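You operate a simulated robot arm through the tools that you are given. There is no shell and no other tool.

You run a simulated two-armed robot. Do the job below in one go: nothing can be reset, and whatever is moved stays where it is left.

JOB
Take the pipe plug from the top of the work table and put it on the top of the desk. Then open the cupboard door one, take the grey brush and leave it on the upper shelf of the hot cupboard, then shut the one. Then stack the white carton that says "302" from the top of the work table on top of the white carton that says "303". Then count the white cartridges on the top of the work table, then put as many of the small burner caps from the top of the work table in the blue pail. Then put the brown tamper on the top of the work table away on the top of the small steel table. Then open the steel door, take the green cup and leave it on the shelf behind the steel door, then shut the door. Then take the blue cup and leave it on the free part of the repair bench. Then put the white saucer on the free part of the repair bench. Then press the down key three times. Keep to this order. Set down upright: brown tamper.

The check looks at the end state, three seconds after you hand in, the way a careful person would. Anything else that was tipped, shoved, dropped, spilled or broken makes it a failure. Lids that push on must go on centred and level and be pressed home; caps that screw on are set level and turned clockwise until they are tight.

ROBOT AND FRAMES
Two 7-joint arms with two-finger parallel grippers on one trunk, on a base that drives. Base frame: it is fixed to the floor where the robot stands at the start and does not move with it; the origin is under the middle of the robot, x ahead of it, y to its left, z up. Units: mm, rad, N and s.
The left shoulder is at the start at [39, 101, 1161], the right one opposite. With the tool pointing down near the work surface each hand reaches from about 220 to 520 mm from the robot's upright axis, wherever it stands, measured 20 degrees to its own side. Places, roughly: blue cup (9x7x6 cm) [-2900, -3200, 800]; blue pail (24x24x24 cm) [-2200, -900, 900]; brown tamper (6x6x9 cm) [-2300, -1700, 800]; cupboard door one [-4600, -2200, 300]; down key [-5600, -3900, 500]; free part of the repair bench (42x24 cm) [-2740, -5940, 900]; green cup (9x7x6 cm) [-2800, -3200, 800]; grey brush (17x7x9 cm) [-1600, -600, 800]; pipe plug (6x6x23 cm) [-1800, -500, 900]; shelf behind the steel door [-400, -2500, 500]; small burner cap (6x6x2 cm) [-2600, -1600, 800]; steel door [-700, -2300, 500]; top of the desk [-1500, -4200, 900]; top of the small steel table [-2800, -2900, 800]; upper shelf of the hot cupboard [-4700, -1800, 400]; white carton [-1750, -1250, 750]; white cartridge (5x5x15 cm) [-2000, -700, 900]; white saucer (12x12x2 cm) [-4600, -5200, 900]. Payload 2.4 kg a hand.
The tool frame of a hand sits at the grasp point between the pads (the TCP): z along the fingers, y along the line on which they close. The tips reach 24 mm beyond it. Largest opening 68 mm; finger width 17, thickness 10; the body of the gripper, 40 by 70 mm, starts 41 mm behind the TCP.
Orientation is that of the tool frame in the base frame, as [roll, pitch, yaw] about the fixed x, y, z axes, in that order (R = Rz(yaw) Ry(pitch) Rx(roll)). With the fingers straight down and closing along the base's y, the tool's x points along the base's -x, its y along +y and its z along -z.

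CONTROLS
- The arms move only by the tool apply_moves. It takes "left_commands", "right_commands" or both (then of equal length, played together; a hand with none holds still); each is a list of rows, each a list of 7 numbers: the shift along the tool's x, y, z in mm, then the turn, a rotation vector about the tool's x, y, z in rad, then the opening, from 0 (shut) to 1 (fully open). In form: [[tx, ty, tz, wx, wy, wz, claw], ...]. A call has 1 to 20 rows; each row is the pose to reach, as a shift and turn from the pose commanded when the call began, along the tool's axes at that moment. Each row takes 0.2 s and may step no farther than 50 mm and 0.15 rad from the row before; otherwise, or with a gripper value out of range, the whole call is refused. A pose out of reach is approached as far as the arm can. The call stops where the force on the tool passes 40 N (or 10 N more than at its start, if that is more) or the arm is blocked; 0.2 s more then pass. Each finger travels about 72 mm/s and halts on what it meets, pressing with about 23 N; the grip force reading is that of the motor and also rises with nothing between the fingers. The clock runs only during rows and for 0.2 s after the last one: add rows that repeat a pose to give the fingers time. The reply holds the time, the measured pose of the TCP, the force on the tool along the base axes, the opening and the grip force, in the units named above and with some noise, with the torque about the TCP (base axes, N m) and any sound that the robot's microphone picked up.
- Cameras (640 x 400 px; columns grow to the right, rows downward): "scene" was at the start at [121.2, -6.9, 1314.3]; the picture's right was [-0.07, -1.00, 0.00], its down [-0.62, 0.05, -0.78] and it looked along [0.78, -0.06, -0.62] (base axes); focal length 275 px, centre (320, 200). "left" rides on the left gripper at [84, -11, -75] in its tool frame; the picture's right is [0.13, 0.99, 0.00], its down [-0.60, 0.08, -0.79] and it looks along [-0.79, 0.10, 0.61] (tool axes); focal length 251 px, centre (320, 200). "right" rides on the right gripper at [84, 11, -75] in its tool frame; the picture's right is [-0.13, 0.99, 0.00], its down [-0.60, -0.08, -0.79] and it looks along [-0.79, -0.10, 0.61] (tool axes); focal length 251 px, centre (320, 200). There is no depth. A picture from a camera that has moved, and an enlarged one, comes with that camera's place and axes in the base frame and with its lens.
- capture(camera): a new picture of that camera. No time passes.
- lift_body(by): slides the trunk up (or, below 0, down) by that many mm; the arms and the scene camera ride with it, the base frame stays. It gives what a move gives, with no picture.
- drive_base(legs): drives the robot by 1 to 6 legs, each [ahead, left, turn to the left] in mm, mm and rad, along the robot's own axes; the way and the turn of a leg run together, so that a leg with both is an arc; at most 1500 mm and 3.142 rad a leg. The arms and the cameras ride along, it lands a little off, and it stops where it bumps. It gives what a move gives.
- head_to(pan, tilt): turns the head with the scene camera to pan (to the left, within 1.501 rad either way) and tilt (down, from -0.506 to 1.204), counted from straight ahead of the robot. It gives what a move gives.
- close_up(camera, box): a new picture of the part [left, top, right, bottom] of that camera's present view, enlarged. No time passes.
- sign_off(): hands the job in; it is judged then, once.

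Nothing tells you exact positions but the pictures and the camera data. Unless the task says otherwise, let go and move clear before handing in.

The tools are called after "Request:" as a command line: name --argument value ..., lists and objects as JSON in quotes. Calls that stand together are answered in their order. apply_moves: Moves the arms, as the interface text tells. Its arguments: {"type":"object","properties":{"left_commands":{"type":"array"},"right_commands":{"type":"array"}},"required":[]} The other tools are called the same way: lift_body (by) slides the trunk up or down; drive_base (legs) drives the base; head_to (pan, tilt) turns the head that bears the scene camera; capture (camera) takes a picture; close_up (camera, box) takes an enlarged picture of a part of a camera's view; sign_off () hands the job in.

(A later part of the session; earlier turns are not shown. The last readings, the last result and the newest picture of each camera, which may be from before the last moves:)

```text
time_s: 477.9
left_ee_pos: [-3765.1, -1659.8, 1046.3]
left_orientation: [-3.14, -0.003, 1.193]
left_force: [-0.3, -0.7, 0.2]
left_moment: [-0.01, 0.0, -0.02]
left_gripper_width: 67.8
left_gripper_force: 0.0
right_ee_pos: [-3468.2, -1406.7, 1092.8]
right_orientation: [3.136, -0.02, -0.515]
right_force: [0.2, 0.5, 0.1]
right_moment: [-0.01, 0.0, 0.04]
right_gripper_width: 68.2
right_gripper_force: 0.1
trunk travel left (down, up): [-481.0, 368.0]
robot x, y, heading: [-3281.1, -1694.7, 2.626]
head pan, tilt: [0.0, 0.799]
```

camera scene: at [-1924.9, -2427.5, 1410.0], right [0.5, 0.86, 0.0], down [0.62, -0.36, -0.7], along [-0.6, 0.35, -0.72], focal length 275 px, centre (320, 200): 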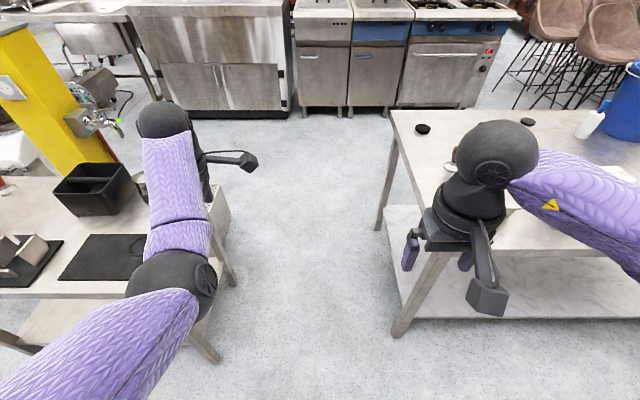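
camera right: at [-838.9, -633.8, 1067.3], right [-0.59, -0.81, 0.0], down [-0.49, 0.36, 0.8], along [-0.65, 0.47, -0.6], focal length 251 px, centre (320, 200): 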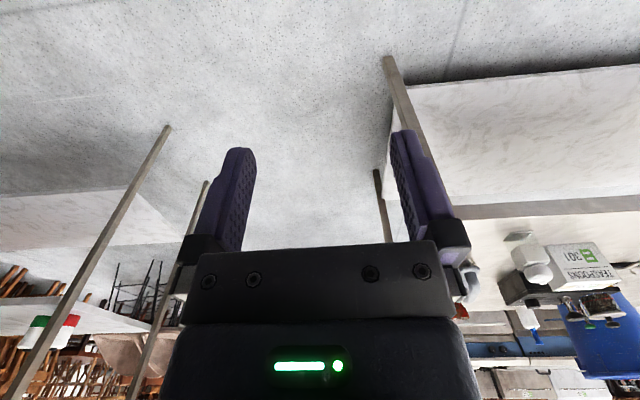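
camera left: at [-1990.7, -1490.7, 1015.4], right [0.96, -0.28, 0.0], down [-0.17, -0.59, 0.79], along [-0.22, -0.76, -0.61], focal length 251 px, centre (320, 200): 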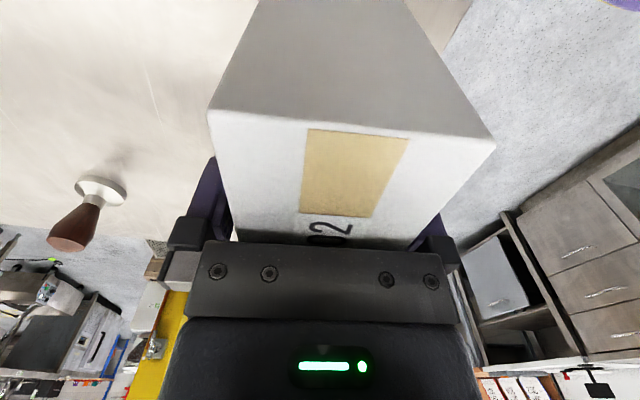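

I'm in the aisle. I restore the left hand's turn, lower the trunk to its starting height, and turn round to face the table.

Request:
apply_moves --left_commands '[[0, 0, 0, 0, 0, 0.14, 0.5], [0, 0, 0, 0, 0, 0.28, 0.5], [0, 0, 0, 0, 0, 0.42, 0.5], [0, 0, 0, 0, 0, 0.56, 0.5], [0, 0, 0, 0, 0, 0.7, 0.5], [0, 0, 0, 0, 0, 0.84, 0.5], [0, 0, 0, 0, 0, 0.98, 0.5], [0, 0, 0, 0, 0, 1.12, 0.5], [0, 0, 0, 0, 0, 1.26, 0.5], [0, 0, 0, 0, 0, 1.4, 0.5], [0, 0, 0, 0, 0, 1.54, 0.5], [0, 0, 0, 0, 0, 1.68, 0.5], [0, 0, 0, 0, 0, 1.7, 0.5]]' --right_commands '[[0, 0, 0, 0, 0.01, 0, 1], [0, 0, 0, 0, 0.02, 0, 1], [0, 0, 0, 0, 0.02, 0, 1], [0, 0, 0, 0, 0.02, 0, 1], [0, 0, 0, 0, 0.02, 0, 1], [0, 0, 0, 0, 0.02, 0, 1], [0, 0, 0, 0, 0.02, 0, 1], [0, 0, 0, 0, 0.02, 0, 1], [0, 0, 0, 0, 0.02, 0, 1], [0, 0, 0, 0, 0.02, 0, 1], [0, 0, 0, 0, 0.02, 0, 1], [0, 0, 0, 0, 0.02, 0, 1], [0, 0, 0, 0, 0.02, 0, 1]]'

Request:
drive_base --legs '[[100, 0, 0], [0, 0, -3.13]]'

```text
time_s: 480.1
left_ee_pos: [-3766.4, -1659.3, 1047.3]
left_orientation: [-3.138, 0.014, -0.139]
left_force: [-3.7, 2.5, -2.8]
left_moment: [-0.15, 0.01, 0.21]
left_gripper_width: 33.9
left_gripper_force: 0.0
right_ee_pos: [-3467.2, -1406.5, 1092.9]
right_orientation: [3.138, -0.042, -0.515]
right_force: [-0.1, 1.2, -0.7]
right_moment: [0.02, -0.01, 0.01]
right_gripper_width: 67.9
right_gripper_force: 0.1
trunk travel left (down, up): [-481.0, 368.0]
robot x, y, heading: [-3281.8, -1695.6, 2.622]
head pan, tilt: [0.0, 0.799]
stopped in row 10 (left hand): the force on the tool passed its limit at 115 N (the readings are from after the stop); the commanded pose is now the measured one
```

```text
time_s: 488.6
left_ee_pos: [-2884.8, -1669.9, 1046.9]
left_orientation: [-3.138, 0.013, 3.019]
left_force: [9.7, -5.2, -6.7]
left_moment: [0.37, 0.14, 0.45]
left_gripper_width: 33.8
left_gripper_force: 0.1
right_ee_pos: [-3179.8, -1928.9, 1093.2]
right_orientation: [3.137, -0.042, 2.643]
right_force: [0.0, 0.7, 0.2]
right_moment: [-0.01, -0.01, -0.01]
right_gripper_width: 68.2
right_gripper_force: 0.1
trunk travel left (down, up): [-481.0, 368.0]
robot x, y, heading: [-3369.0, -1644.4, -0.502]
head pan, tilt: [0.0, 0.799]
```

The left hand's camera bracket touched its own forearm while turning. I turn it back a little and look at the posture.

Request:
apply_moves --left_commands '[[0, 0, 0, 0, 0, -0.12, 0.5], [0, 0, 0, 0, 0, -0.24, 0.5], [0, 0, 0, 0, 0, -0.35, 0.5]]' --right_commands '[[0, 0, 0, 0, -0.02, 0, 1], [0, 0, 0, 0, -0.042, 0, 1], [0, 0, 0, 0, -0.042, 0, 1]]'

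Request:
head_to --pan 0.6 --tilt 0.7

Request:
capture --camera "scene"

```text
time_s: 489.4
left_ee_pos: [-2884.6, -1670.0, 1046.9]
left_orientation: [-3.132, 0.011, -2.914]
left_force: [0.7, -0.6, 0.4]
left_moment: [-0.02, -0.03, -0.01]
left_gripper_width: 33.9
left_gripper_force: 0.1
right_ee_pos: [-3179.4, -1928.1, 1092.9]
right_orientation: [3.138, -0.001, 2.642]
right_force: [0.7, 0.0, 0.4]
right_moment: [-0.01, 0.03, 0.0]
right_gripper_width: 68.2
right_gripper_force: 0.1
trunk travel left (down, up): [-481.0, 368.0]
robot x, y, heading: [-3370.9, -1648.4, -0.499]
head pan, tilt: [0.0, 0.799]
```

```text
time_s: 490.4
left_ee_pos: [-2884.1, -1671.0, 1047.9]
left_orientation: [-3.133, 0.01, -2.918]
left_force: [0.2, 0.3, 0.6]
left_moment: [-0.01, 0.01, 0.0]
left_gripper_width: 34.0
left_gripper_force: 0.0
right_ee_pos: [-3179.3, -1928.7, 1093.1]
right_orientation: [3.138, 0.0, 2.643]
right_force: [-0.3, -0.3, 0.4]
right_moment: [0.01, 0.01, -0.01]
right_gripper_width: 67.9
right_gripper_force: 0.0
trunk travel left (down, up): [-481.0, 368.0]
robot x, y, heading: [-3364.9, -1642.5, -0.501]
head pan, tilt: [0.6, 0.7]
```

```text
taken
camera scene: at [-3265.0, -1646.8, 1418.3], right [0.1, -0.99, 0.0], down [-0.64, -0.06, -0.76], along [0.76, 0.08, -0.64], focal length 275 px, centre (320, 200)
```

scene: 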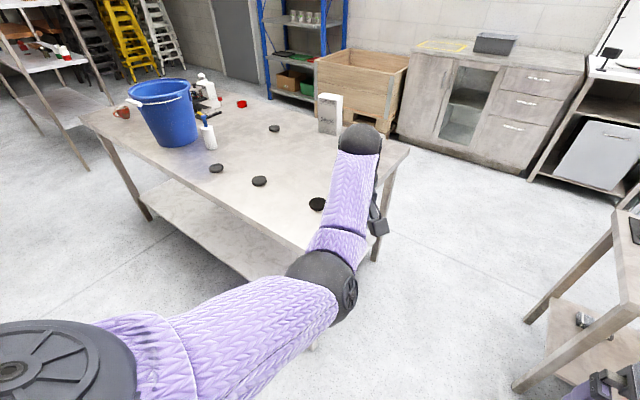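

The arm is too straight for that turn. I draw the hand back and inward, then finish turning it.

Request:
apply_moves --left_commands '[[28, -2, 0, 0, 0, 0, 0.5], [57, -3, 0, 0, 0, 0, 0.5], [85, -5, 0, 0, 0, 0, 0.5], [95, -5, 0, 0, 0, 0.12, 0.5], [95, -5, 0, 0, 0, 0.24, 0.5], [95, -5, 0, 0, 0, 0.36, 0.5], [95, -5, 0, 0, 0, 0.48, 0.5], [95, -5, 0, 0, 0, 0.6, 0.5], [95, -5, 0, 0, 0, 0.72, 0.5], [95, -5, 0, 0, 0, 0.72, 0.5]]'

Request:
lift_body --by -110

```text
time_s: 491.6
left_ee_pos: [-2952.9, -1701.4, 1024.8]
left_orientation: [-3.135, 0.026, 3.128]
left_force: [4.3, -0.3, -4.5]
left_moment: [0.01, -0.08, 0.02]
left_gripper_width: 34.0
left_gripper_force: 0.1
left hand out of reach, approached as far as the arm can: row 2, 3, 4, 5, 6
right_ee_pos: [-3179.2, -1928.1, 1092.6]
right_orientation: [3.14, 0.001, 2.643]
right_force: [0.4, 0.5, -0.2]
right_moment: [0.01, 0.02, -0.01]
right_gripper_width: 68.1
right_gripper_force: 0.0
trunk travel left (down, up): [-481.0, 368.0]
robot x, y, heading: [-3368.5, -1643.5, -0.504]
head pan, tilt: [0.6, 0.7]
stopped in row 6 (left hand): the force on the tool passed its limit at 92 N (the readings are from after the stop); the commanded pose is now the measured one
```

```text
time_s: 492.1
left_ee_pos: [-2952.3, -1702.1, 1009.5]
left_orientation: [-3.133, 0.026, 3.127]
left_force: [7.2, -5.1, -6.2]
left_moment: [0.36, -0.12, 0.48]
left_gripper_width: 33.9
left_gripper_force: 0.0
right_ee_pos: [-3179.3, -1928.9, 1076.9]
right_orientation: [3.138, -0.003, 2.642]
right_force: [0.2, 0.5, -0.7]
right_moment: [-0.01, -0.01, 0.03]
right_gripper_width: 67.8
right_gripper_force: 0.0
trunk travel left (down, up): [-465.0, 384.0]
robot x, y, heading: [-3368.7, -1643.2, -0.499]
head pan, tilt: [0.6, 0.7]
stopped: the force on the tool passed its limit at 43 N (the readings are from after the stop); the commanded pose is now the measured one
```

I relieve the contact by turning the left hand back and leave it so for now; the right hand will do the next jobs.

Request:
apply_moves --left_commands '[[0, 0, 0, 0, 0, -0.12, 0.5], [0, 0, 0, 0, 0, -0.24, 0.5], [0, 0, 0, 0, 0, -0.36, 0.5], [0, 0, 0, 0, 0, -0.48, 0.5], [0, 0, 0, 0, 0, -0.6, 0.5], [0, 0, 0, 0, 0, -0.75, 0.5]]'

Request:
lift_body --by -94

Request:
head_to --pan 0.8 --tilt 0.8

Request:
capture --camera "scene"

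```text
time_s: 493.5
left_ee_pos: [-2953.0, -1702.1, 1009.0]
left_orientation: [-3.119, 0.014, -2.404]
left_force: [0.4, 0.5, 0.1]
left_moment: [0.02, -0.01, 0.01]
left_gripper_width: 33.9
left_gripper_force: 0.0
right_ee_pos: [-3178.8, -1928.9, 1076.5]
right_orientation: [3.138, -0.001, 2.642]
right_force: [0.0, 0.0, 0.9]
right_moment: [0.03, -0.02, -0.01]
right_gripper_width: 68.0
right_gripper_force: 0.0
trunk travel left (down, up): [-465.0, 384.0]
robot x, y, heading: [-3369.6, -1644.4, -0.493]
head pan, tilt: [0.6, 0.7]
```

```text
time_s: 494.8
left_ee_pos: [-2951.7, -1701.7, 908.5]
left_orientation: [-3.131, 0.015, -2.407]
left_force: [0.3, 0.3, -0.4]
left_moment: [-0.03, 0.02, 0.01]
left_gripper_width: 34.1
left_gripper_force: 0.1
right_ee_pos: [-3178.7, -1929.1, 983.0]
right_orientation: [3.137, 0.0, 2.643]
right_force: [-0.1, 0.5, 1.1]
right_moment: [0.02, 0.02, 0.03]
right_gripper_width: 68.0
right_gripper_force: 0.1
trunk travel left (down, up): [-371.0, 478.0]
robot x, y, heading: [-3368.5, -1642.2, -0.499]
head pan, tilt: [0.6, 0.7]
```

```text
time_s: 495.5
left_ee_pos: [-2952.0, -1701.6, 907.9]
left_orientation: [-3.131, 0.013, -2.406]
left_force: [0.3, -0.1, 0.3]
left_moment: [-0.02, 0.02, -0.01]
left_gripper_width: 34.1
left_gripper_force: 0.1
right_ee_pos: [-3179.5, -1928.2, 983.3]
right_orientation: [3.138, -0.001, 2.643]
right_force: [0.1, 0.5, -0.8]
right_moment: [-0.03, 0.0, -0.01]
right_gripper_width: 68.2
right_gripper_force: 0.2
trunk travel left (down, up): [-371.0, 478.0]
robot x, y, heading: [-3370.4, -1648.7, -0.499]
head pan, tilt: [0.799, 0.799]
```

```text
taken
camera scene: at [-3260.4, -1638.1, 1299.7], right [0.29, -0.96, 0.0], down [-0.69, -0.21, -0.7], along [0.67, 0.21, -0.72], focal length 275 px, centre (320, 200)
```

scene: 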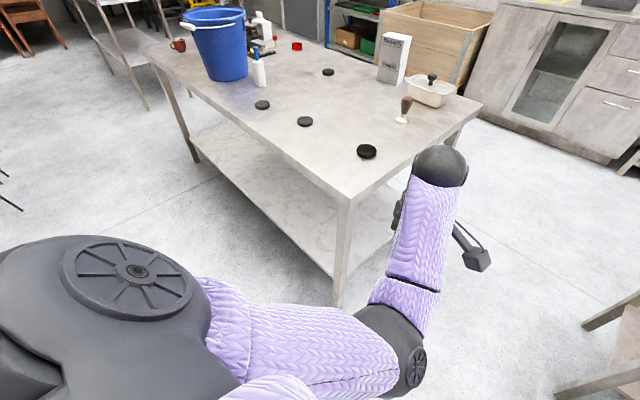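

I re-seat the left arm again by hanging it down and rolling, as before, here in the free aisle.

Request:
apply_moves --left_commands '[[-4, 27, 33, 0, 0, -0.08, 0.5], [-8, 54, 66, 0, 0, -0.16, 0.5], [-12, 81, 98, 0, 0, -0.24, 0.5], [-16, 109, 131, 0, 0, -0.32, 0.5], [-20, 136, 164, 0, 0, -0.4, 0.5], [-24, 163, 197, 0, 0, -0.48, 0.5], [-28, 190, 230, 0, 0, -0.56, 0.5], [-32, 217, 262, 0, 0, -0.64, 0.5], [-36, 244, 295, 0, 0, -0.72, 0.5], [-40, 271, 328, 0, 0, -0.8, 0.5], [-40, 271, 328, 0, 0, -0.8, 0.5]]'

Request:
apply_moves --left_commands '[[0, 0, -40, 0, 0, 0, 0.5], [0, 0, -80, 0, 0, 0, 0.5], [0, 0, -120, 0, 0, 0, 0.5], [0, 0, -160, 0, 0, 0, 0.5], [0, 0, -200, 0, 0, 0, 0.5]]'

Request:
head_to --pan 1.1 --tilt 0.9

Request:
capture --camera "scene"

```text
time_s: 496.6
left_ee_pos: [-2952.7, -1615.0, 817.5]
left_orientation: [-2.958, 0.05, -2.045]
left_force: [0.4, -0.2, -0.6]
left_moment: [0.0, 0.03, 0.04]
left_gripper_width: 34.2
left_gripper_force: 0.0
right_ee_pos: [-3178.3, -1928.3, 984.4]
right_orientation: [3.137, 0.0, 2.643]
right_force: [-0.9, -0.4, -1.2]
right_moment: [0.01, 0.01, 0.02]
right_gripper_width: 67.8
right_gripper_force: 0.0
trunk travel left (down, up): [-371.0, 478.0]
robot x, y, heading: [-3367.1, -1647.4, -0.502]
head pan, tilt: [0.799, 0.799]
stopped in row 5 (left hand): the arm was blocked; the commanded pose is now the measured one
```

```text
time_s: 497.8
left_ee_pos: [-2930.7, -1575.5, 995.1]
left_orientation: [-2.965, 0.038, -2.053]
left_force: [-0.1, -0.2, 0.5]
left_moment: [-0.04, -0.03, -0.02]
left_gripper_width: 33.9
left_gripper_force: 0.0
left hand out of reach, approached as far as the arm can: row 3, 4, 5
right_ee_pos: [-3178.9, -1928.0, 983.8]
right_orientation: [3.139, -0.001, 2.642]
right_force: [0.6, 0.1, 0.3]
right_moment: [0.02, 0.0, -0.03]
right_gripper_width: 67.8
right_gripper_force: 0.1
trunk travel left (down, up): [-371.0, 478.0]
robot x, y, heading: [-3369.5, -1642.6, -0.494]
head pan, tilt: [0.799, 0.799]
```

```text
time_s: 498.6
left_ee_pos: [-2929.9, -1576.1, 992.6]
left_orientation: [-2.963, 0.043, -2.052]
left_force: [0.0, 0.5, -0.4]
left_moment: [-0.05, -0.01, 0.01]
left_gripper_width: 33.9
left_gripper_force: 0.0
right_ee_pos: [-3178.6, -1928.3, 982.1]
right_orientation: [3.137, -0.001, 2.644]
right_force: [-0.4, 0.3, -0.8]
right_moment: [-0.01, 0.0, 0.0]
right_gripper_width: 68.0
right_gripper_force: 0.1
trunk travel left (down, up): [-371.0, 478.0]
robot x, y, heading: [-3369.8, -1647.3, -0.5]
head pan, tilt: [1.1, 0.901]
```

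```text
taken
camera scene: at [-3275.1, -1619.3, 1291.8], right [0.56, -0.83, 0.0], down [-0.65, -0.44, -0.62], along [0.51, 0.35, -0.78], focal length 275 px, centre (320, 200)
```

scene: 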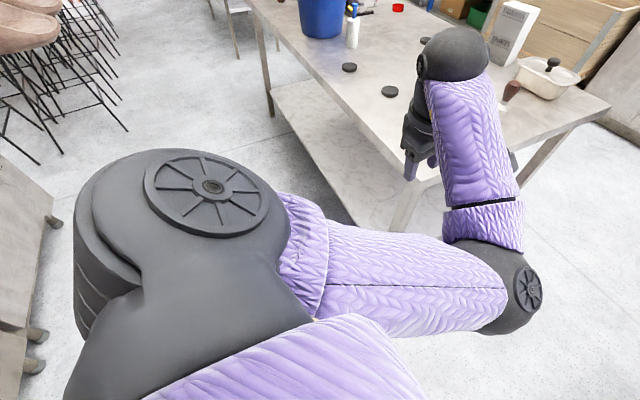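

The elbow has folded inward. I straighten the arm forward first, then let it swing down.

Request:
apply_moves --left_commands '[[20, -20, 32, -0.036, 0, 0, 0.5], [40, -40, 64, -0.07, 0, 0, 0.5], [61, -60, 95, -0.107, 0, 0, 0.5], [81, -80, 127, -0.14, 0, 0, 0.5], [101, -100, 159, -0.178, 0, 0, 0.5], [101, -100, 159, -0.178, 0, 0, 0.5]]'

Request:
capture --camera "scene"

```text
time_s: 500.0
left_ee_pos: [-2861.9, -1718.8, 853.7]
left_orientation: [-3.139, 0.039, -2.049]
left_force: [0.7, 0.1, 0.1]
left_moment: [0.02, -0.01, 0.01]
left_gripper_width: 33.9
left_gripper_force: 0.0
right_ee_pos: [-3179.2, -1927.5, 983.2]
right_orientation: [3.138, -0.002, 2.642]
right_force: [0.0, -0.4, -0.3]
right_moment: [0.0, 0.03, 0.04]
right_gripper_width: 67.8
right_gripper_force: 0.0
trunk travel left (down, up): [-371.0, 478.0]
robot x, y, heading: [-3367.2, -1646.3, -0.502]
head pan, tilt: [1.1, 0.901]
```

```text
taken
camera scene: at [-3275.0, -1619.2, 1291.7], right [0.56, -0.83, 0.0], down [-0.65, -0.44, -0.62], along [0.51, 0.35, -0.78], focal length 275 px, centre (320, 200)
```

scene: 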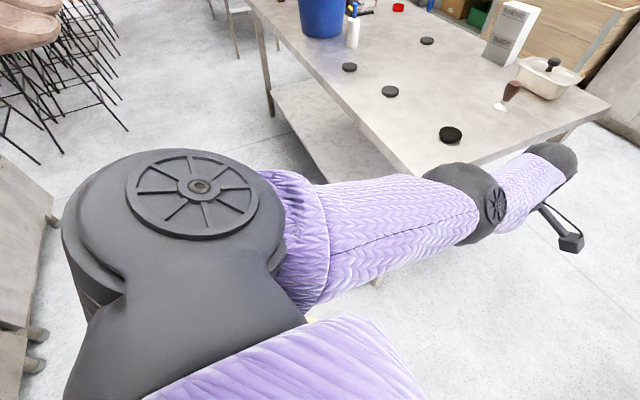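

Request:
apply_moves --left_commands '[[-15, 25, 35, 0, 0, -0.05, 0.5], [-30, 51, 70, 0, 0, -0.1, 0.5], [-44, 76, 104, 0, 0, -0.15, 0.5], [-59, 101, 139, 0, 0, -0.2, 0.5], [-74, 126, 174, 0, 0, -0.25, 0.5], [-81, 166, 195, 0, 0, -0.3, 0.5], [-88, 206, 216, 0, 0, -0.35, 0.5], [-95, 246, 237, 0, 0, -0.4, 0.5], [-101, 286, 258, 0, 0, -0.45, 0.5], [-108, 326, 279, 0, 0, -0.5, 0.5], [-108, 326, 279, 0, 0, -0.5, 0.5]]'

Request:
apply_moves --left_commands '[[0, 0, -40, 0, 0, 0, 0.5], [0, 0, -80, 0, 0, 0, 0.5], [0, 0, -120, 0, 0, 0, 0.5], [0, 0, -160, 0, 0, 0, 0.5], [0, 0, -200, 0, 0, 0, 0.5]]'

Request:
capture --camera "scene"

```text
time_s: 502.4
left_ee_pos: [-3096.3, -1461.7, 577.5]
left_orientation: [-3.124, 0.034, -1.551]
left_force: [-0.3, 0.3, 0.3]
left_moment: [0.03, 0.02, 0.02]
left_gripper_width: 33.9
left_gripper_force: 0.1
right_ee_pos: [-3179.0, -1928.0, 982.6]
right_orientation: [3.138, 0.0, 2.641]
right_force: [0.7, -0.3, -0.5]
right_moment: [-0.02, 0.01, -0.01]
right_gripper_width: 68.2
right_gripper_force: 0.0
trunk travel left (down, up): [-371.0, 478.0]
robot x, y, heading: [-3375.4, -1645.7, -0.501]
head pan, tilt: [1.1, 0.901]
```

```text
time_s: 503.4
left_ee_pos: [-3065.2, -1409.5, 750.9]
left_orientation: [-3.042, 0.179, -1.559]
left_force: [0.1, 0.1, -0.4]
left_moment: [0.01, 0.03, 0.02]
left_gripper_width: 34.1
left_gripper_force: 0.1
right_ee_pos: [-3179.3, -1927.6, 982.6]
right_orientation: [3.139, 0.0, 2.641]
right_force: [-1.5, 0.1, -0.2]
right_moment: [-0.02, 0.01, 0.0]
right_gripper_width: 68.0
right_gripper_force: 0.0
trunk travel left (down, up): [-371.0, 478.0]
robot x, y, heading: [-3369.9, -1642.2, -0.502]
head pan, tilt: [1.1, 0.901]
stopped in row 4 (left hand): the arm was blocked; the commanded pose is now the measured one
```

```text
taken
camera scene: at [-3275.2, -1619.1, 1291.8], right [0.56, -0.83, 0.0], down [-0.65, -0.44, -0.62], along [0.51, 0.35, -0.78], focal length 275 px, centre (320, 200)
```

scene: 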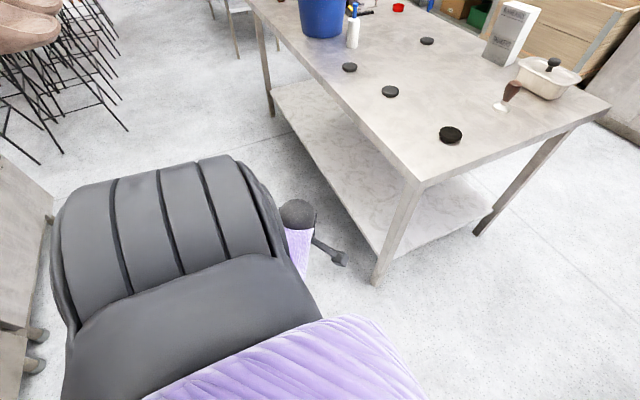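

Request:
apply_moves --left_commands '[[0, 0, 45, 0, 0, 0, 0.5], [0, 0, 90, -0.03, 0.06, 0, 0.5], [0, 0, 135, -0.06, 0.12, 0, 0.5], [0, 0, 180, -0.1, 0.18, 0, 0.5], [0, 0, 195, -0.1, 0.18, 0, 0.5], [0, 0, 195, -0.1, 0.18, 0, 0.5]]'

Request:
apply_moves --left_commands '[[0, 0, 0, 0, 0, 0.15, 0.5], [0, 0, 0, 0, 0, 0.3, 0.5], [0, 0, 0, 0, 0, 0.45, 0.5], [0, 0, 0, 0, 0, 0.6, 0.5], [0, 0, 0, 0, 0, 0.75, 0.5], [0, 0, 0, 0, 0, 0.9, 0.5], [0, 0, 0, 0, 0, 1.05, 0.5], [0, 0, 0, 0, 0, 1.2, 0.5], [0, 0, 0, 0, 0, 1.35, 0.5], [0, 0, 0, 0, 0, 1.5, 0.5], [0, 0, 0, 0, 0, 1.65, 0.5], [0, 0, 0, 0, 0, 1.8, 0.5], [0, 0, 0, 0, 0, 1.95, 0.5], [0, 0, 0, 0, 0, 2.1, 0.5]]'

Request:
apply_moves --left_commands '[[0, 0, -40, 0, 0, 0, 0.5], [0, 0, -80, 0, 0, 0, 0.5], [0, 0, -120, 0, 0, 0, 0.5], [0, 0, -160, 0, 0, 0, 0.5]]'

Request:
capture --camera "scene"

```text
time_s: 504.8
left_ee_pos: [-3066.6, -1381.6, 593.6]
left_orientation: [3.135, -0.003, -1.567]
left_force: [0.7, -0.4, 0.3]
left_moment: [0.02, 0.02, 0.0]
left_gripper_width: 33.7
left_gripper_force: 0.1
left hand out of reach, approached as far as the arm can: row 4, 5, 6
right_ee_pos: [-3179.6, -1929.1, 982.9]
right_orientation: [3.138, 0.0, 2.642]
right_force: [-0.3, -1.0, 0.5]
right_moment: [0.02, 0.0, -0.03]
right_gripper_width: 68.0
right_gripper_force: 0.1
trunk travel left (down, up): [-371.0, 478.0]
robot x, y, heading: [-3368.2, -1646.4, -0.496]
head pan, tilt: [1.1, 0.901]
```

```text
time_s: 507.8
left_ee_pos: [-3066.2, -1384.5, 595.0]
left_orientation: [-3.132, -0.007, 2.614]
left_force: [0.0, 0.1, 0.2]
left_moment: [0.0, -0.04, 0.05]
left_gripper_width: 34.0
left_gripper_force: 0.0
right_ee_pos: [-3178.5, -1928.2, 983.9]
right_orientation: [3.139, -0.001, 2.642]
right_force: [0.5, -0.3, -0.4]
right_moment: [-0.02, -0.02, 0.01]
right_gripper_width: 68.1
right_gripper_force: 0.1
trunk travel left (down, up): [-371.0, 478.0]
robot x, y, heading: [-3369.1, -1643.8, -0.499]
head pan, tilt: [1.1, 0.901]
```

```text
time_s: 508.8
left_ee_pos: [-3061.1, -1384.7, 754.9]
left_orientation: [-3.132, -0.008, 2.616]
left_force: [0.6, -0.7, 0.3]
left_moment: [-0.02, -0.01, -0.03]
left_gripper_width: 34.1
left_gripper_force: 0.1
right_ee_pos: [-3179.3, -1928.2, 982.0]
right_orientation: [3.137, -0.001, 2.642]
right_force: [-0.3, 0.3, 0.4]
right_moment: [0.0, 0.0, 0.0]
right_gripper_width: 68.0
right_gripper_force: 0.0
trunk travel left (down, up): [-371.0, 478.0]
robot x, y, heading: [-3372.6, -1646.5, -0.5]
head pan, tilt: [1.1, 0.901]
```

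```text
taken
camera scene: at [-3275.3, -1619.1, 1291.8], right [0.56, -0.83, 0.0], down [-0.65, -0.44, -0.62], along [0.51, 0.35, -0.78], focal length 275 px, centre (320, 200)
```

scene: 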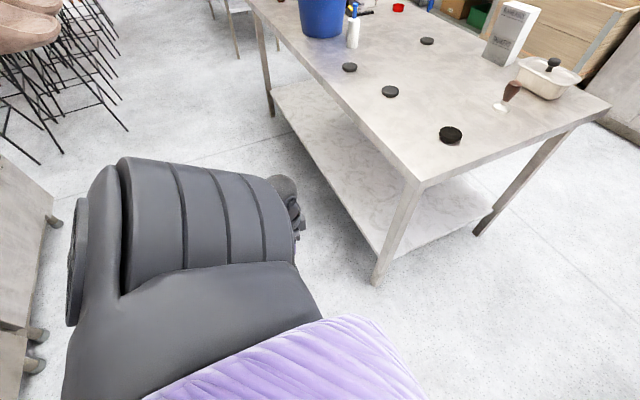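

The elbow is now behind as it should be. I bring the hand forward to its normal pose.

Request:
apply_moves --left_commands '[[-28, -27, -24, 0, 0, 0, 0.5], [-55, -53, -49, 0, 0, 0, 0.5], [-83, -80, -73, 0, 0, 0, 0.5], [-111, -107, -97, 0, 0, 0, 0.5], [-139, -134, -122, 0, 0, 0, 0.5], [-166, -160, -146, 0, 0, 0, 0.5], [-194, -187, -170, 0, 0, 0, 0.5], [-222, -214, -195, 0, 0, 0, 0.5], [-222, -214, -195, 0, 0, 0, 0.5]]'

Request:
head_to --pan 0.7 --tilt 0.8

Request:
capture --camera "scene"

```text
time_s: 510.8
left_ee_pos: [-2975.8, -1680.3, 950.1]
left_orientation: [-3.135, -0.006, 2.618]
left_force: [1.6, -0.1, -0.4]
left_moment: [0.02, 0.0, 0.01]
left_gripper_width: 33.9
left_gripper_force: 0.1
right_ee_pos: [-3180.3, -1927.6, 981.9]
right_orientation: [3.136, -0.002, 2.643]
right_force: [0.0, -0.6, -0.3]
right_moment: [-0.01, -0.04, 0.03]
right_gripper_width: 68.1
right_gripper_force: 0.1
trunk travel left (down, up): [-371.0, 478.0]
robot x, y, heading: [-3371.3, -1645.2, -0.498]
head pan, tilt: [1.1, 0.901]
```

```text
time_s: 511.7
left_ee_pos: [-2977.5, -1679.4, 950.4]
left_orientation: [-3.135, -0.005, 2.615]
left_force: [0.0, -0.4, 0.7]
left_moment: [-0.01, 0.02, 0.0]
left_gripper_width: 34.1
left_gripper_force: 0.0
right_ee_pos: [-3179.4, -1928.2, 983.4]
right_orientation: [3.139, 0.0, 2.643]
right_force: [0.6, 0.0, 0.1]
right_moment: [-0.01, 0.0, 0.0]
right_gripper_width: 68.0
right_gripper_force: 0.1
trunk travel left (down, up): [-371.0, 478.0]
robot x, y, heading: [-3370.9, -1641.9, -0.504]
head pan, tilt: [0.7, 0.799]
```

```text
taken
camera scene: at [-3258.4, -1645.7, 1299.6], right [0.2, -0.98, 0.0], down [-0.7, -0.14, -0.7], along [0.68, 0.14, -0.72], focal length 275 px, centre (320, 200)
```

scene: 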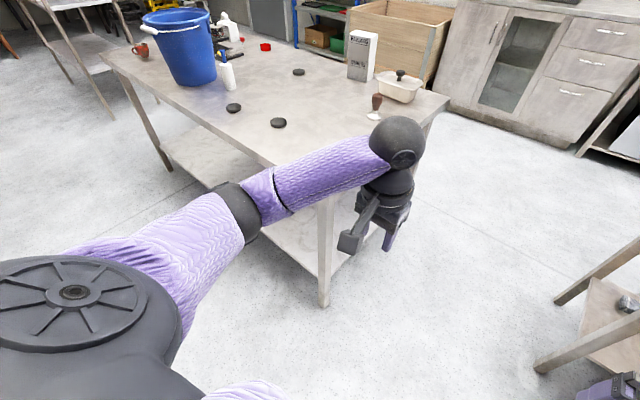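

Both arms are in their normal postures. I drive to bring the left hand over the nearest plain cap (C) from this side.

Request:
drive_base --legs '[[186, 742, -0.02]]'

Request:
head_to --pan 0.2 --tilt 0.9

Request:
capture --camera "scene"

Request:
capture --camera "left"

```text
time_s: 515.8
left_ee_pos: [-2451.1, -1146.2, 950.7]
left_orientation: [-3.134, -0.005, 2.58]
left_force: [0.7, 0.2, 0.4]
left_moment: [-0.02, 0.0, 0.01]
left_gripper_width: 33.9
left_gripper_force: 0.0
right_ee_pos: [-2660.8, -1388.4, 981.6]
right_orientation: [3.138, 0.0, 2.608]
right_force: [-1.1, 1.0, 0.2]
right_moment: [0.01, 0.01, 0.03]
right_gripper_width: 67.8
right_gripper_force: 0.0
trunk travel left (down, up): [-371.0, 478.0]
robot x, y, heading: [-2840.7, -1094.7, -0.543]
head pan, tilt: [0.7, 0.799]
```

```text
time_s: 516.8
left_ee_pos: [-2450.5, -1146.1, 948.5]
left_orientation: [-3.134, -0.006, 2.581]
left_force: [0.5, -0.3, -1.0]
left_moment: [-0.01, 0.0, -0.01]
left_gripper_width: 33.8
left_gripper_force: 0.0
right_ee_pos: [-2660.7, -1388.2, 983.2]
right_orientation: [3.137, 0.001, 2.609]
right_force: [1.4, 0.0, -0.2]
right_moment: [-0.04, 0.02, 0.0]
right_gripper_width: 67.8
right_gripper_force: 0.1
trunk travel left (down, up): [-371.0, 478.0]
robot x, y, heading: [-2842.8, -1095.5, -0.532]
head pan, tilt: [0.201, 0.901]
```

```text
taken
camera scene: at [-2738.3, -1141.4, 1291.8], right [-0.33, -0.95, 0.0], down [-0.74, 0.26, -0.62], along [0.59, -0.2, -0.78], focal length 275 px, centre (320, 200)
```

scene: 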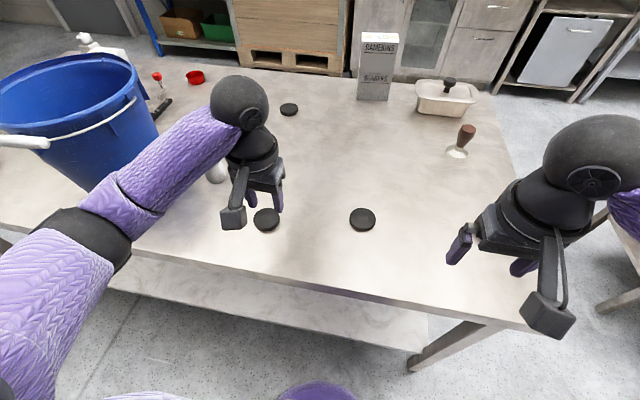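

```text
taken
camera left: at [-2525.6, -1110.3, 1025.0], right [0.42, 0.91, -0.01], down [0.56, -0.25, 0.79], along [0.72, -0.33, -0.61], focal length 251 px, centre (320, 200)
```

left: 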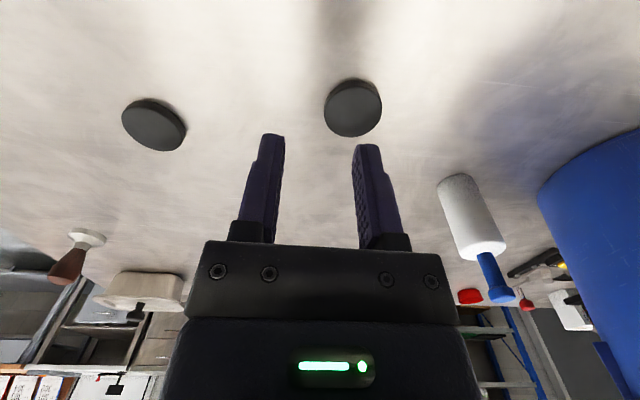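

Cap C is close by. I open the left hand, go over the cap and lower to check.

Request:
apply_moves --left_commands '[[-24, 20, 20, 0.003, 0, 0, 1], [-47.6, 38.9, 50, 0.006, 0, 0, 1], [-47.6, 38.9, 85, 0.006, 0, 0, 1], [-47.6, 38.9, 85, 0.006, 0, 0, 1]]'

Request:
capture --camera "left"

```text
time_s: 517.8
left_ee_pos: [-2389.3, -1138.1, 866.3]
left_orientation: [-3.128, -0.004, 2.582]
left_force: [-0.5, 0.1, 0.8]
left_moment: [0.02, 0.0, 0.0]
left_gripper_width: 67.9
left_gripper_force: 0.0
right_ee_pos: [-2661.0, -1388.7, 982.7]
right_orientation: [3.138, 0.001, 2.609]
right_force: [-0.4, -0.3, -0.1]
right_moment: [0.01, -0.03, 0.01]
right_gripper_width: 67.9
right_gripper_force: 0.2
trunk travel left (down, up): [-371.0, 478.0]
robot x, y, heading: [-2839.5, -1098.4, -0.534]
head pan, tilt: [0.201, 0.901]
```

```text
taken
camera left: at [-2463.1, -1101.8, 942.4], right [0.42, 0.91, -0.01], down [0.56, -0.25, 0.79], along [0.71, -0.34, -0.61], focal length 251 px, centre (320, 200)
```

left: 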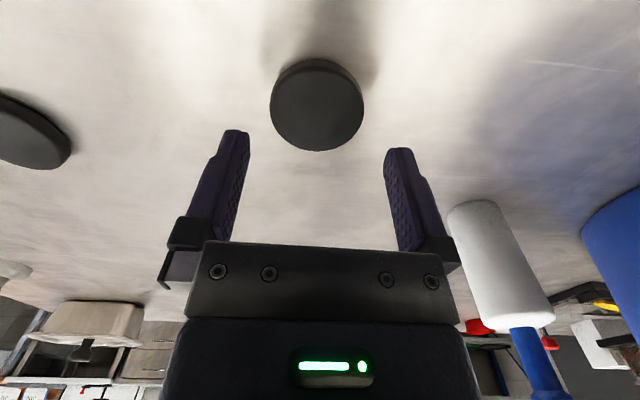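

Centred. I lower to the cap and grip it.

Request:
apply_moves --left_commands '[[0, 0, 25, -0.006, 0, 0, 1], [0, 0, 42, -0.012, 0, 0, 1], [0, 0, 49, -0.013, 0, 0, 1], [0, 0, 49, -0.013, 0, 0, 0.7], [0, 0, 49, -0.013, 0, 0, 0.4], [0, 0, 49, -0.013, 0, 0, 0.3], [0, 0, 49, -0.013, 0, 0, 0.3]]'

Request:
capture --camera "left"

```text
time_s: 518.5
left_ee_pos: [-2390.0, -1139.2, 824.0]
left_orientation: [-3.14, 0.007, 2.583]
left_force: [-14.4, 7.6, 31.2]
left_moment: [0.82, 0.25, 0.22]
left_gripper_width: 67.0
left_gripper_force: 0.0
right_ee_pos: [-2663.2, -1387.5, 984.6]
right_orientation: [3.136, 0.003, 2.61]
right_force: [0.1, -0.6, 1.1]
right_moment: [-0.01, -0.02, -0.01]
right_gripper_width: 67.8
right_gripper_force: 0.0
trunk travel left (down, up): [-371.0, 478.0]
robot x, y, heading: [-2839.7, -1094.9, -0.531]
head pan, tilt: [0.201, 0.901]
stopped in row 3 (left hand): the force on the tool passed its limit at 56 N (the readings are from after the stop); the commanded pose is now the measured one
```

```text
taken
camera left: at [-2466.5, -1103.0, 898.6], right [0.42, 0.91, 0.0], down [0.55, -0.25, 0.8], along [0.72, -0.33, -0.6], focal length 251 px, centre (320, 200)
```

left: 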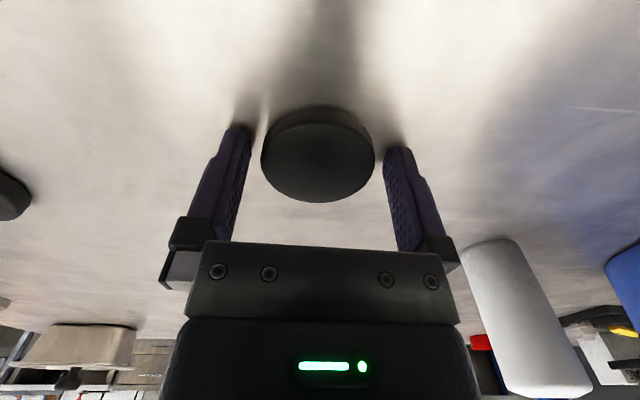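

The fingertips touch the table (its top is at z 800). I lift 3 mm and close on the cap, which also measures it.

Request:
apply_moves --left_commands '[[0, 0, -4, 0, 0, 0, 1], [0, 0, -4, 0, 0, 0, 0.7], [0, 0, -4, 0, 0, 0, 0.4], [0, 0, -4, 0, 0, 0, 0.3], [0, 0, -4, 0, 0, 0, 0.3]]'

Request:
capture --camera "left"

```text
time_s: 519.7
left_ee_pos: [-2386.9, -1140.5, 824.7]
left_orientation: [-3.141, 0.0, 2.58]
left_force: [0.3, 0.2, 0.6]
left_moment: [0.02, 0.01, 0.01]
left_gripper_width: 54.6
left_gripper_force: 23.0
right_ee_pos: [-2659.0, -1388.6, 983.0]
right_orientation: [3.138, 0.0, 2.608]
right_force: [0.5, 0.0, 0.5]
right_moment: [0.0, 0.03, -0.03]
right_gripper_width: 68.0
right_gripper_force: 0.2
trunk travel left (down, up): [-371.0, 478.0]
robot x, y, heading: [-2840.6, -1098.9, -0.531]
head pan, tilt: [0.201, 0.901]
```

```text
taken
camera left: at [-2463.9, -1104.4, 899.9], right [0.42, 0.91, 0.0], down [0.55, -0.25, 0.79], along [0.72, -0.33, -0.61], focal length 251 px, centre (320, 200)
```

left: 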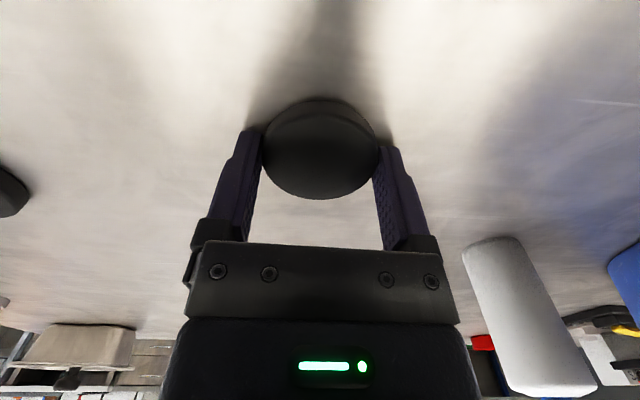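

It measures 54.6 mm. Before going on, I look closely at this cap, at B, and at the darker one (D).

Request:
close_up --camera "scene" --box '[330, 190, 400, 240]'

Request:
apply_moves --left_commands '[[0, 0, -40, 0, 0, 0, 0.3], [0, 0, -80, 0, 0, 0, 0.3], [0, 0, -120, 0, 0, 0, 0.3], [0, 0, -160, 0, 0, 0, 0.3], [0, 0, -200, 0, 0, 0, 0.3], [0, 0, -240, 0, 0, 0, 0.3]]' --right_commands '[[30, 0, -30, 0, 0, 0, 1], [60, 0, -60, 0, 0, 0, 1], [60, 0, -90, 0, 0, 0, 1], [60, -20, -110, 0, 0, 0, 1], [60, -40, -110, 0, 0, 0, 1], [60, -40, -110, 0, 0, 0, 1]]'

Request:
capture --camera "scene"

Request:
capture --camera "right"

```text
8.00 times, centred on (365, 215) of scene
camera zoom: at [-2738.2, -1141.4, 1291.7], right [-0.33, -0.95, 0.0], down [-0.74, 0.26, -0.62], along [0.59, -0.2, -0.78], focal length 2203 px, centre (-40, 80)
```

zoom: 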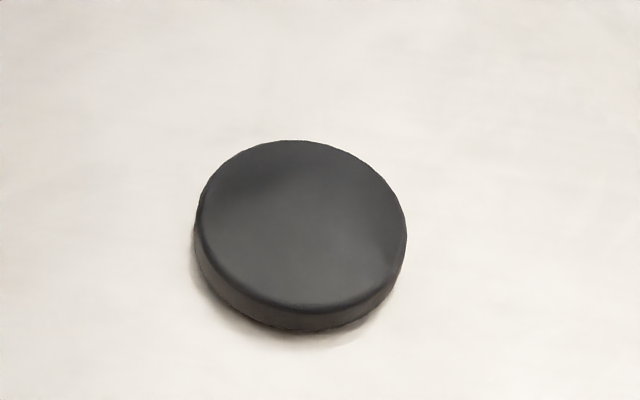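

```text
time_s: 521.1
left_ee_pos: [-2387.2, -1141.1, 1065.9]
left_orientation: [-3.139, 0.003, 2.584]
left_force: [-0.3, 0.1, -2.0]
left_moment: [-0.01, -0.02, 0.02]
left_gripper_width: 54.7
left_gripper_force: 23.0
right_ee_pos: [-2731.8, -1394.6, 1096.2]
right_orientation: [3.138, -0.001, 2.61]
right_force: [0.3, -0.3, 0.5]
right_moment: [-0.03, 0.02, 0.04]
right_gripper_width: 67.9
right_gripper_force: 0.0
trunk travel left (down, up): [-371.0, 478.0]
robot x, y, heading: [-2842.7, -1098.4, -0.535]
head pan, tilt: [0.201, 0.901]
```

```text
taken
camera scene: at [-2738.4, -1141.4, 1291.7], right [-0.33, -0.95, 0.0], down [-0.74, 0.26, -0.62], along [0.59, -0.2, -0.78], focal length 275 px, centre (320, 200)
```

scene: 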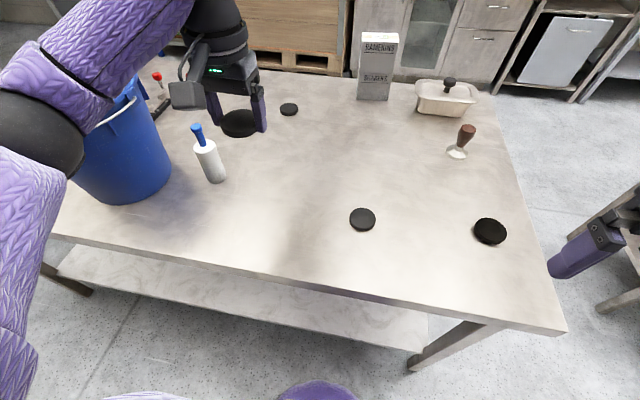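

```text
taken
camera right: at [-2799.3, -1340.7, 1171.7], right [0.61, 0.79, 0.0], down [0.48, -0.38, 0.79], along [0.63, -0.49, -0.61], focal length 251 px, centre (320, 200)
```

right: 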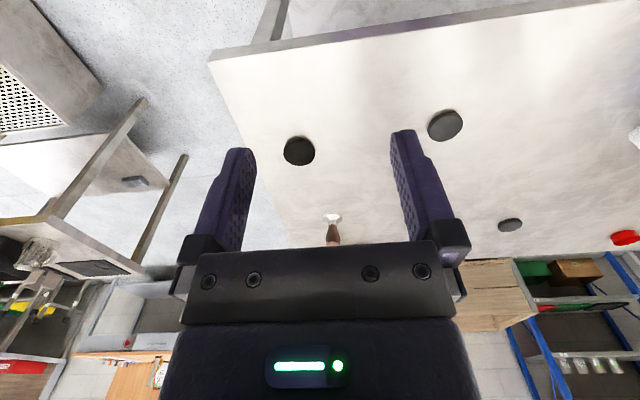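

Request:
close_up --camera "scene" --box '[455, 205, 525, 255]'

Request:
close_up --camera "scene" --box '[330, 195, 400, 245]'

Request:
close_up --camera "scene" --box '[170, 60, 310, 160]'

```text
8.00 times, centred on (490, 230) of scene
camera zoom: at [-2738.4, -1141.4, 1291.7], right [-0.33, -0.95, 0.0], down [-0.74, 0.26, -0.62], along [0.59, -0.2, -0.78], focal length 2203 px, centre (-1040, -40)
```

zoom: 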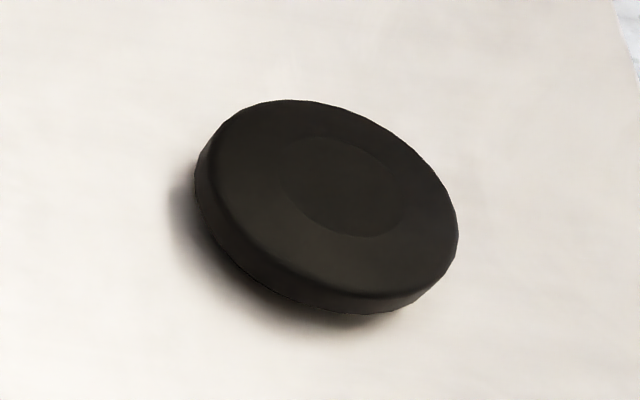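

```text
8.00 times, centred on (365, 220) of scene
camera zoom: at [-2738.4, -1141.4, 1291.7], right [-0.33, -0.95, 0.0], down [-0.74, 0.26, -0.62], along [0.59, -0.2, -0.78], focal length 2203 px, centre (-40, 40)
```

zoom: 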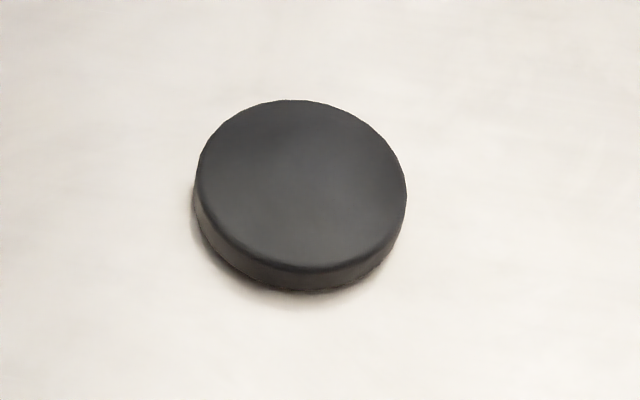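

```text
4.00 times, centred on (240, 110) of scene
camera zoom: at [-2738.4, -1141.4, 1291.7], right [-0.33, -0.95, 0.0], down [-0.74, 0.26, -0.62], along [0.59, -0.2, -0.78], focal length 1102 px, centre (640, 560)
```

zoom: 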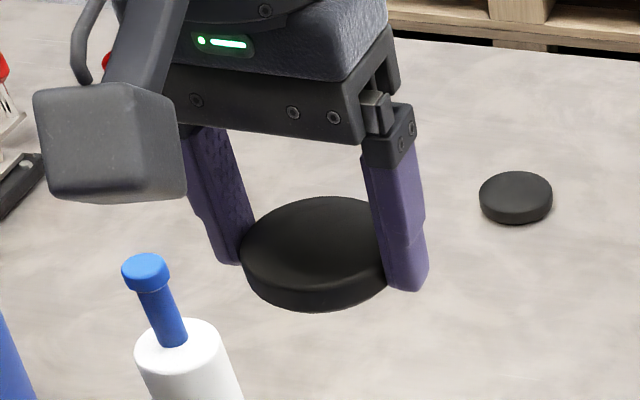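

The plain caps A, B, C are alike (55 mm); the darker one is larger (about 61 mm) with a recessed top, so the small ones are the plain ones. I lift the trunk and carry cap C to the pail.

Request:
lift_body --by 120

Request:
drive_base --legs '[[30, 361, 0.01]]'

Request:
head_to --pan 0.4 --tilt 0.9

Request:
capture --camera "scene"

Request:
capture --camera "left"

```text
time_s: 522.6
left_ee_pos: [-2387.5, -1138.9, 1183.7]
left_orientation: [-3.138, 0.002, 2.582]
left_force: [1.4, 0.3, -1.4]
left_moment: [0.0, 0.0, 0.03]
left_gripper_width: 54.7
left_gripper_force: 23.5
right_ee_pos: [-2732.5, -1392.8, 1213.7]
right_orientation: [3.138, -0.001, 2.608]
right_force: [0.4, 0.0, -0.2]
right_moment: [-0.01, -0.01, -0.02]
right_gripper_width: 68.1
right_gripper_force: 0.0
trunk travel left (down, up): [-491.0, 358.0]
robot x, y, heading: [-2843.1, -1098.6, -0.53]
head pan, tilt: [0.201, 0.901]
```

```text
time_s: 525.0
left_ee_pos: [-2178.7, -837.3, 1186.2]
left_orientation: [-3.14, -0.001, 2.594]
left_force: [0.8, -0.5, -1.8]
left_moment: [0.01, 0.0, 0.01]
left_gripper_width: 54.3
left_gripper_force: 23.1
right_ee_pos: [-2520.4, -1093.3, 1212.9]
right_orientation: [3.138, -0.002, 2.621]
right_force: [-0.2, 0.3, 0.5]
right_moment: [0.0, 0.03, -0.01]
right_gripper_width: 67.8
right_gripper_force: 0.1
trunk travel left (down, up): [-491.0, 358.0]
robot x, y, heading: [-2627.7, -800.7, -0.523]
head pan, tilt: [0.201, 0.901]
```

```text
time_s: 525.7
left_ee_pos: [-2180.3, -835.6, 1184.7]
left_orientation: [-3.141, 0.003, 2.595]
left_force: [0.2, 0.6, -2.4]
left_moment: [-0.02, -0.03, 0.03]
left_gripper_width: 54.4
left_gripper_force: 22.6
right_ee_pos: [-2519.8, -1094.7, 1213.5]
right_orientation: [3.14, 0.0, 2.621]
right_force: [0.3, -0.1, 0.1]
right_moment: [0.03, 0.0, 0.0]
right_gripper_width: 68.1
right_gripper_force: 0.0
trunk travel left (down, up): [-491.0, 358.0]
robot x, y, heading: [-2629.5, -800.3, -0.515]
head pan, tilt: [0.4, 0.901]
```

```text
taken
camera scene: at [-2539.0, -820.3, 1412.4], right [-0.12, -0.99, 0.0], down [-0.78, 0.09, -0.62], along [0.62, -0.07, -0.78], focal length 275 px, centre (320, 200)
```

scene: 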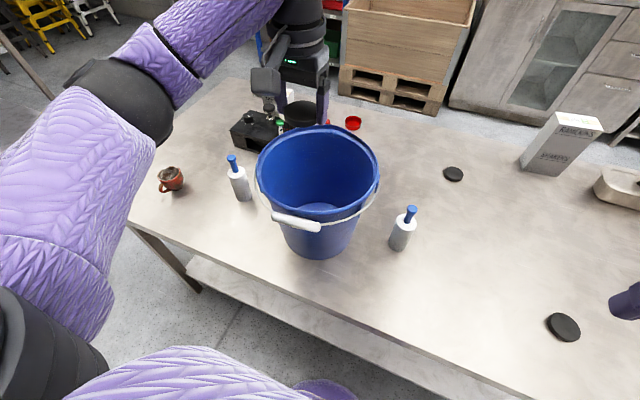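

```text
taken
camera left: at [-2255.5, -800.9, 1259.8], right [0.41, 0.91, 0.0], down [0.56, -0.25, 0.79], along [0.73, -0.32, -0.61], focal length 251 px, centre (320, 200)
```

left: 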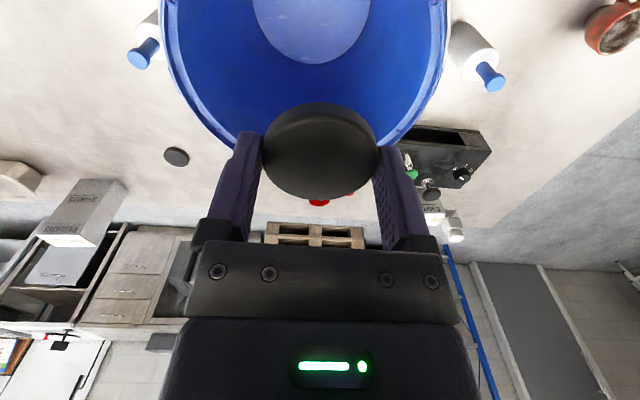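

The pail is empty; its centre is near (-2160, -858). I move over it and lower the cap well inside before letting go.

Request:
apply_moves --left_commands '[[-22, -4, 0, 0, 0, 0, 0.3], [-43, -8, 0, 0, 0, 0, 0.3], [-43, -8, 45, 0, 0, 0, 0.3], [-43, -8, 90, 0, 0, 0, 0.3], [-43, -8, 90, 0, 0, 0, 0.3]]'

Request:
capture --camera "left"

Request:
capture --camera "scene"

```text
time_s: 526.9
left_ee_pos: [-2143.9, -866.2, 1097.0]
left_orientation: [-3.14, 0.002, 2.594]
left_force: [-0.3, 0.5, -1.7]
left_moment: [0.02, 0.01, -0.01]
left_gripper_width: 54.8
left_gripper_force: 23.2
right_ee_pos: [-2521.8, -1093.6, 1212.4]
right_orientation: [3.138, 0.0, 2.623]
right_force: [0.3, -0.2, -0.5]
right_moment: [0.01, -0.02, -0.01]
right_gripper_width: 68.1
right_gripper_force: 0.1
trunk travel left (down, up): [-491.0, 358.0]
robot x, y, heading: [-2636.2, -802.8, -0.519]
head pan, tilt: [0.4, 0.901]
```

```text
taken
camera left: at [-2220.5, -830.5, 1170.5], right [0.41, 0.91, 0.0], down [0.56, -0.25, 0.79], along [0.73, -0.32, -0.61], focal length 251 px, centre (320, 200)
```

left: 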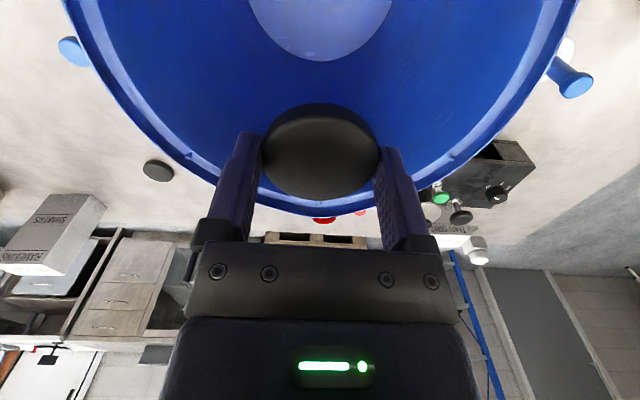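

```text
taken
camera scene: at [-2539.1, -820.2, 1412.5], right [-0.12, -0.99, 0.0], down [-0.78, 0.09, -0.62], along [0.62, -0.07, -0.78], focal length 275 px, centre (320, 200)
```

scene: 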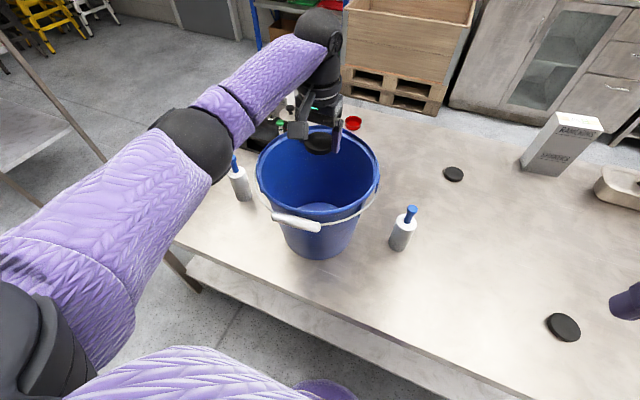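

Well inside the rim. I lower into the pail and release.

Request:
apply_moves --left_commands '[[0, 8, 40, 0, 0, 0, 0.3], [0, 10, 80, 0, 0, 0, 0.3], [0, 10, 115, 0, 0, 0, 0.3], [0, 10, 130, 0, 0, 0, 0.3], [0, 10, 130, 0, 0, 0, 0.9], [0, 10, 130, 0, 0, 0, 0.9], [0, 10, 130, 0, 0, 0, 0.9]]'

Request:
capture --camera "left"

```text
time_s: 528.5
left_ee_pos: [-2139.1, -859.4, 966.2]
left_orientation: [-3.141, 0.003, 2.595]
left_force: [-0.9, -0.4, 0.4]
left_moment: [0.0, -0.02, 0.0]
left_gripper_width: 60.9
left_gripper_force: 0.0
right_ee_pos: [-2520.6, -1094.5, 1211.3]
right_orientation: [3.138, 0.0, 2.621]
right_force: [-0.2, 0.6, -0.8]
right_moment: [0.0, 0.0, -0.01]
right_gripper_width: 68.2
right_gripper_force: 0.0
trunk travel left (down, up): [-491.0, 358.0]
robot x, y, heading: [-2629.9, -799.8, -0.521]
head pan, tilt: [0.4, 0.901]
```

```text
taken
camera left: at [-2214.8, -822.8, 1040.7], right [0.41, 0.91, 0.0], down [0.56, -0.25, 0.79], along [0.73, -0.32, -0.61], focal length 251 px, centre (320, 200)
```

left: 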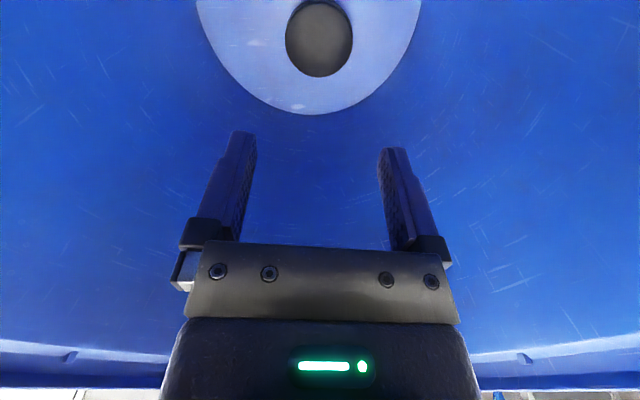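

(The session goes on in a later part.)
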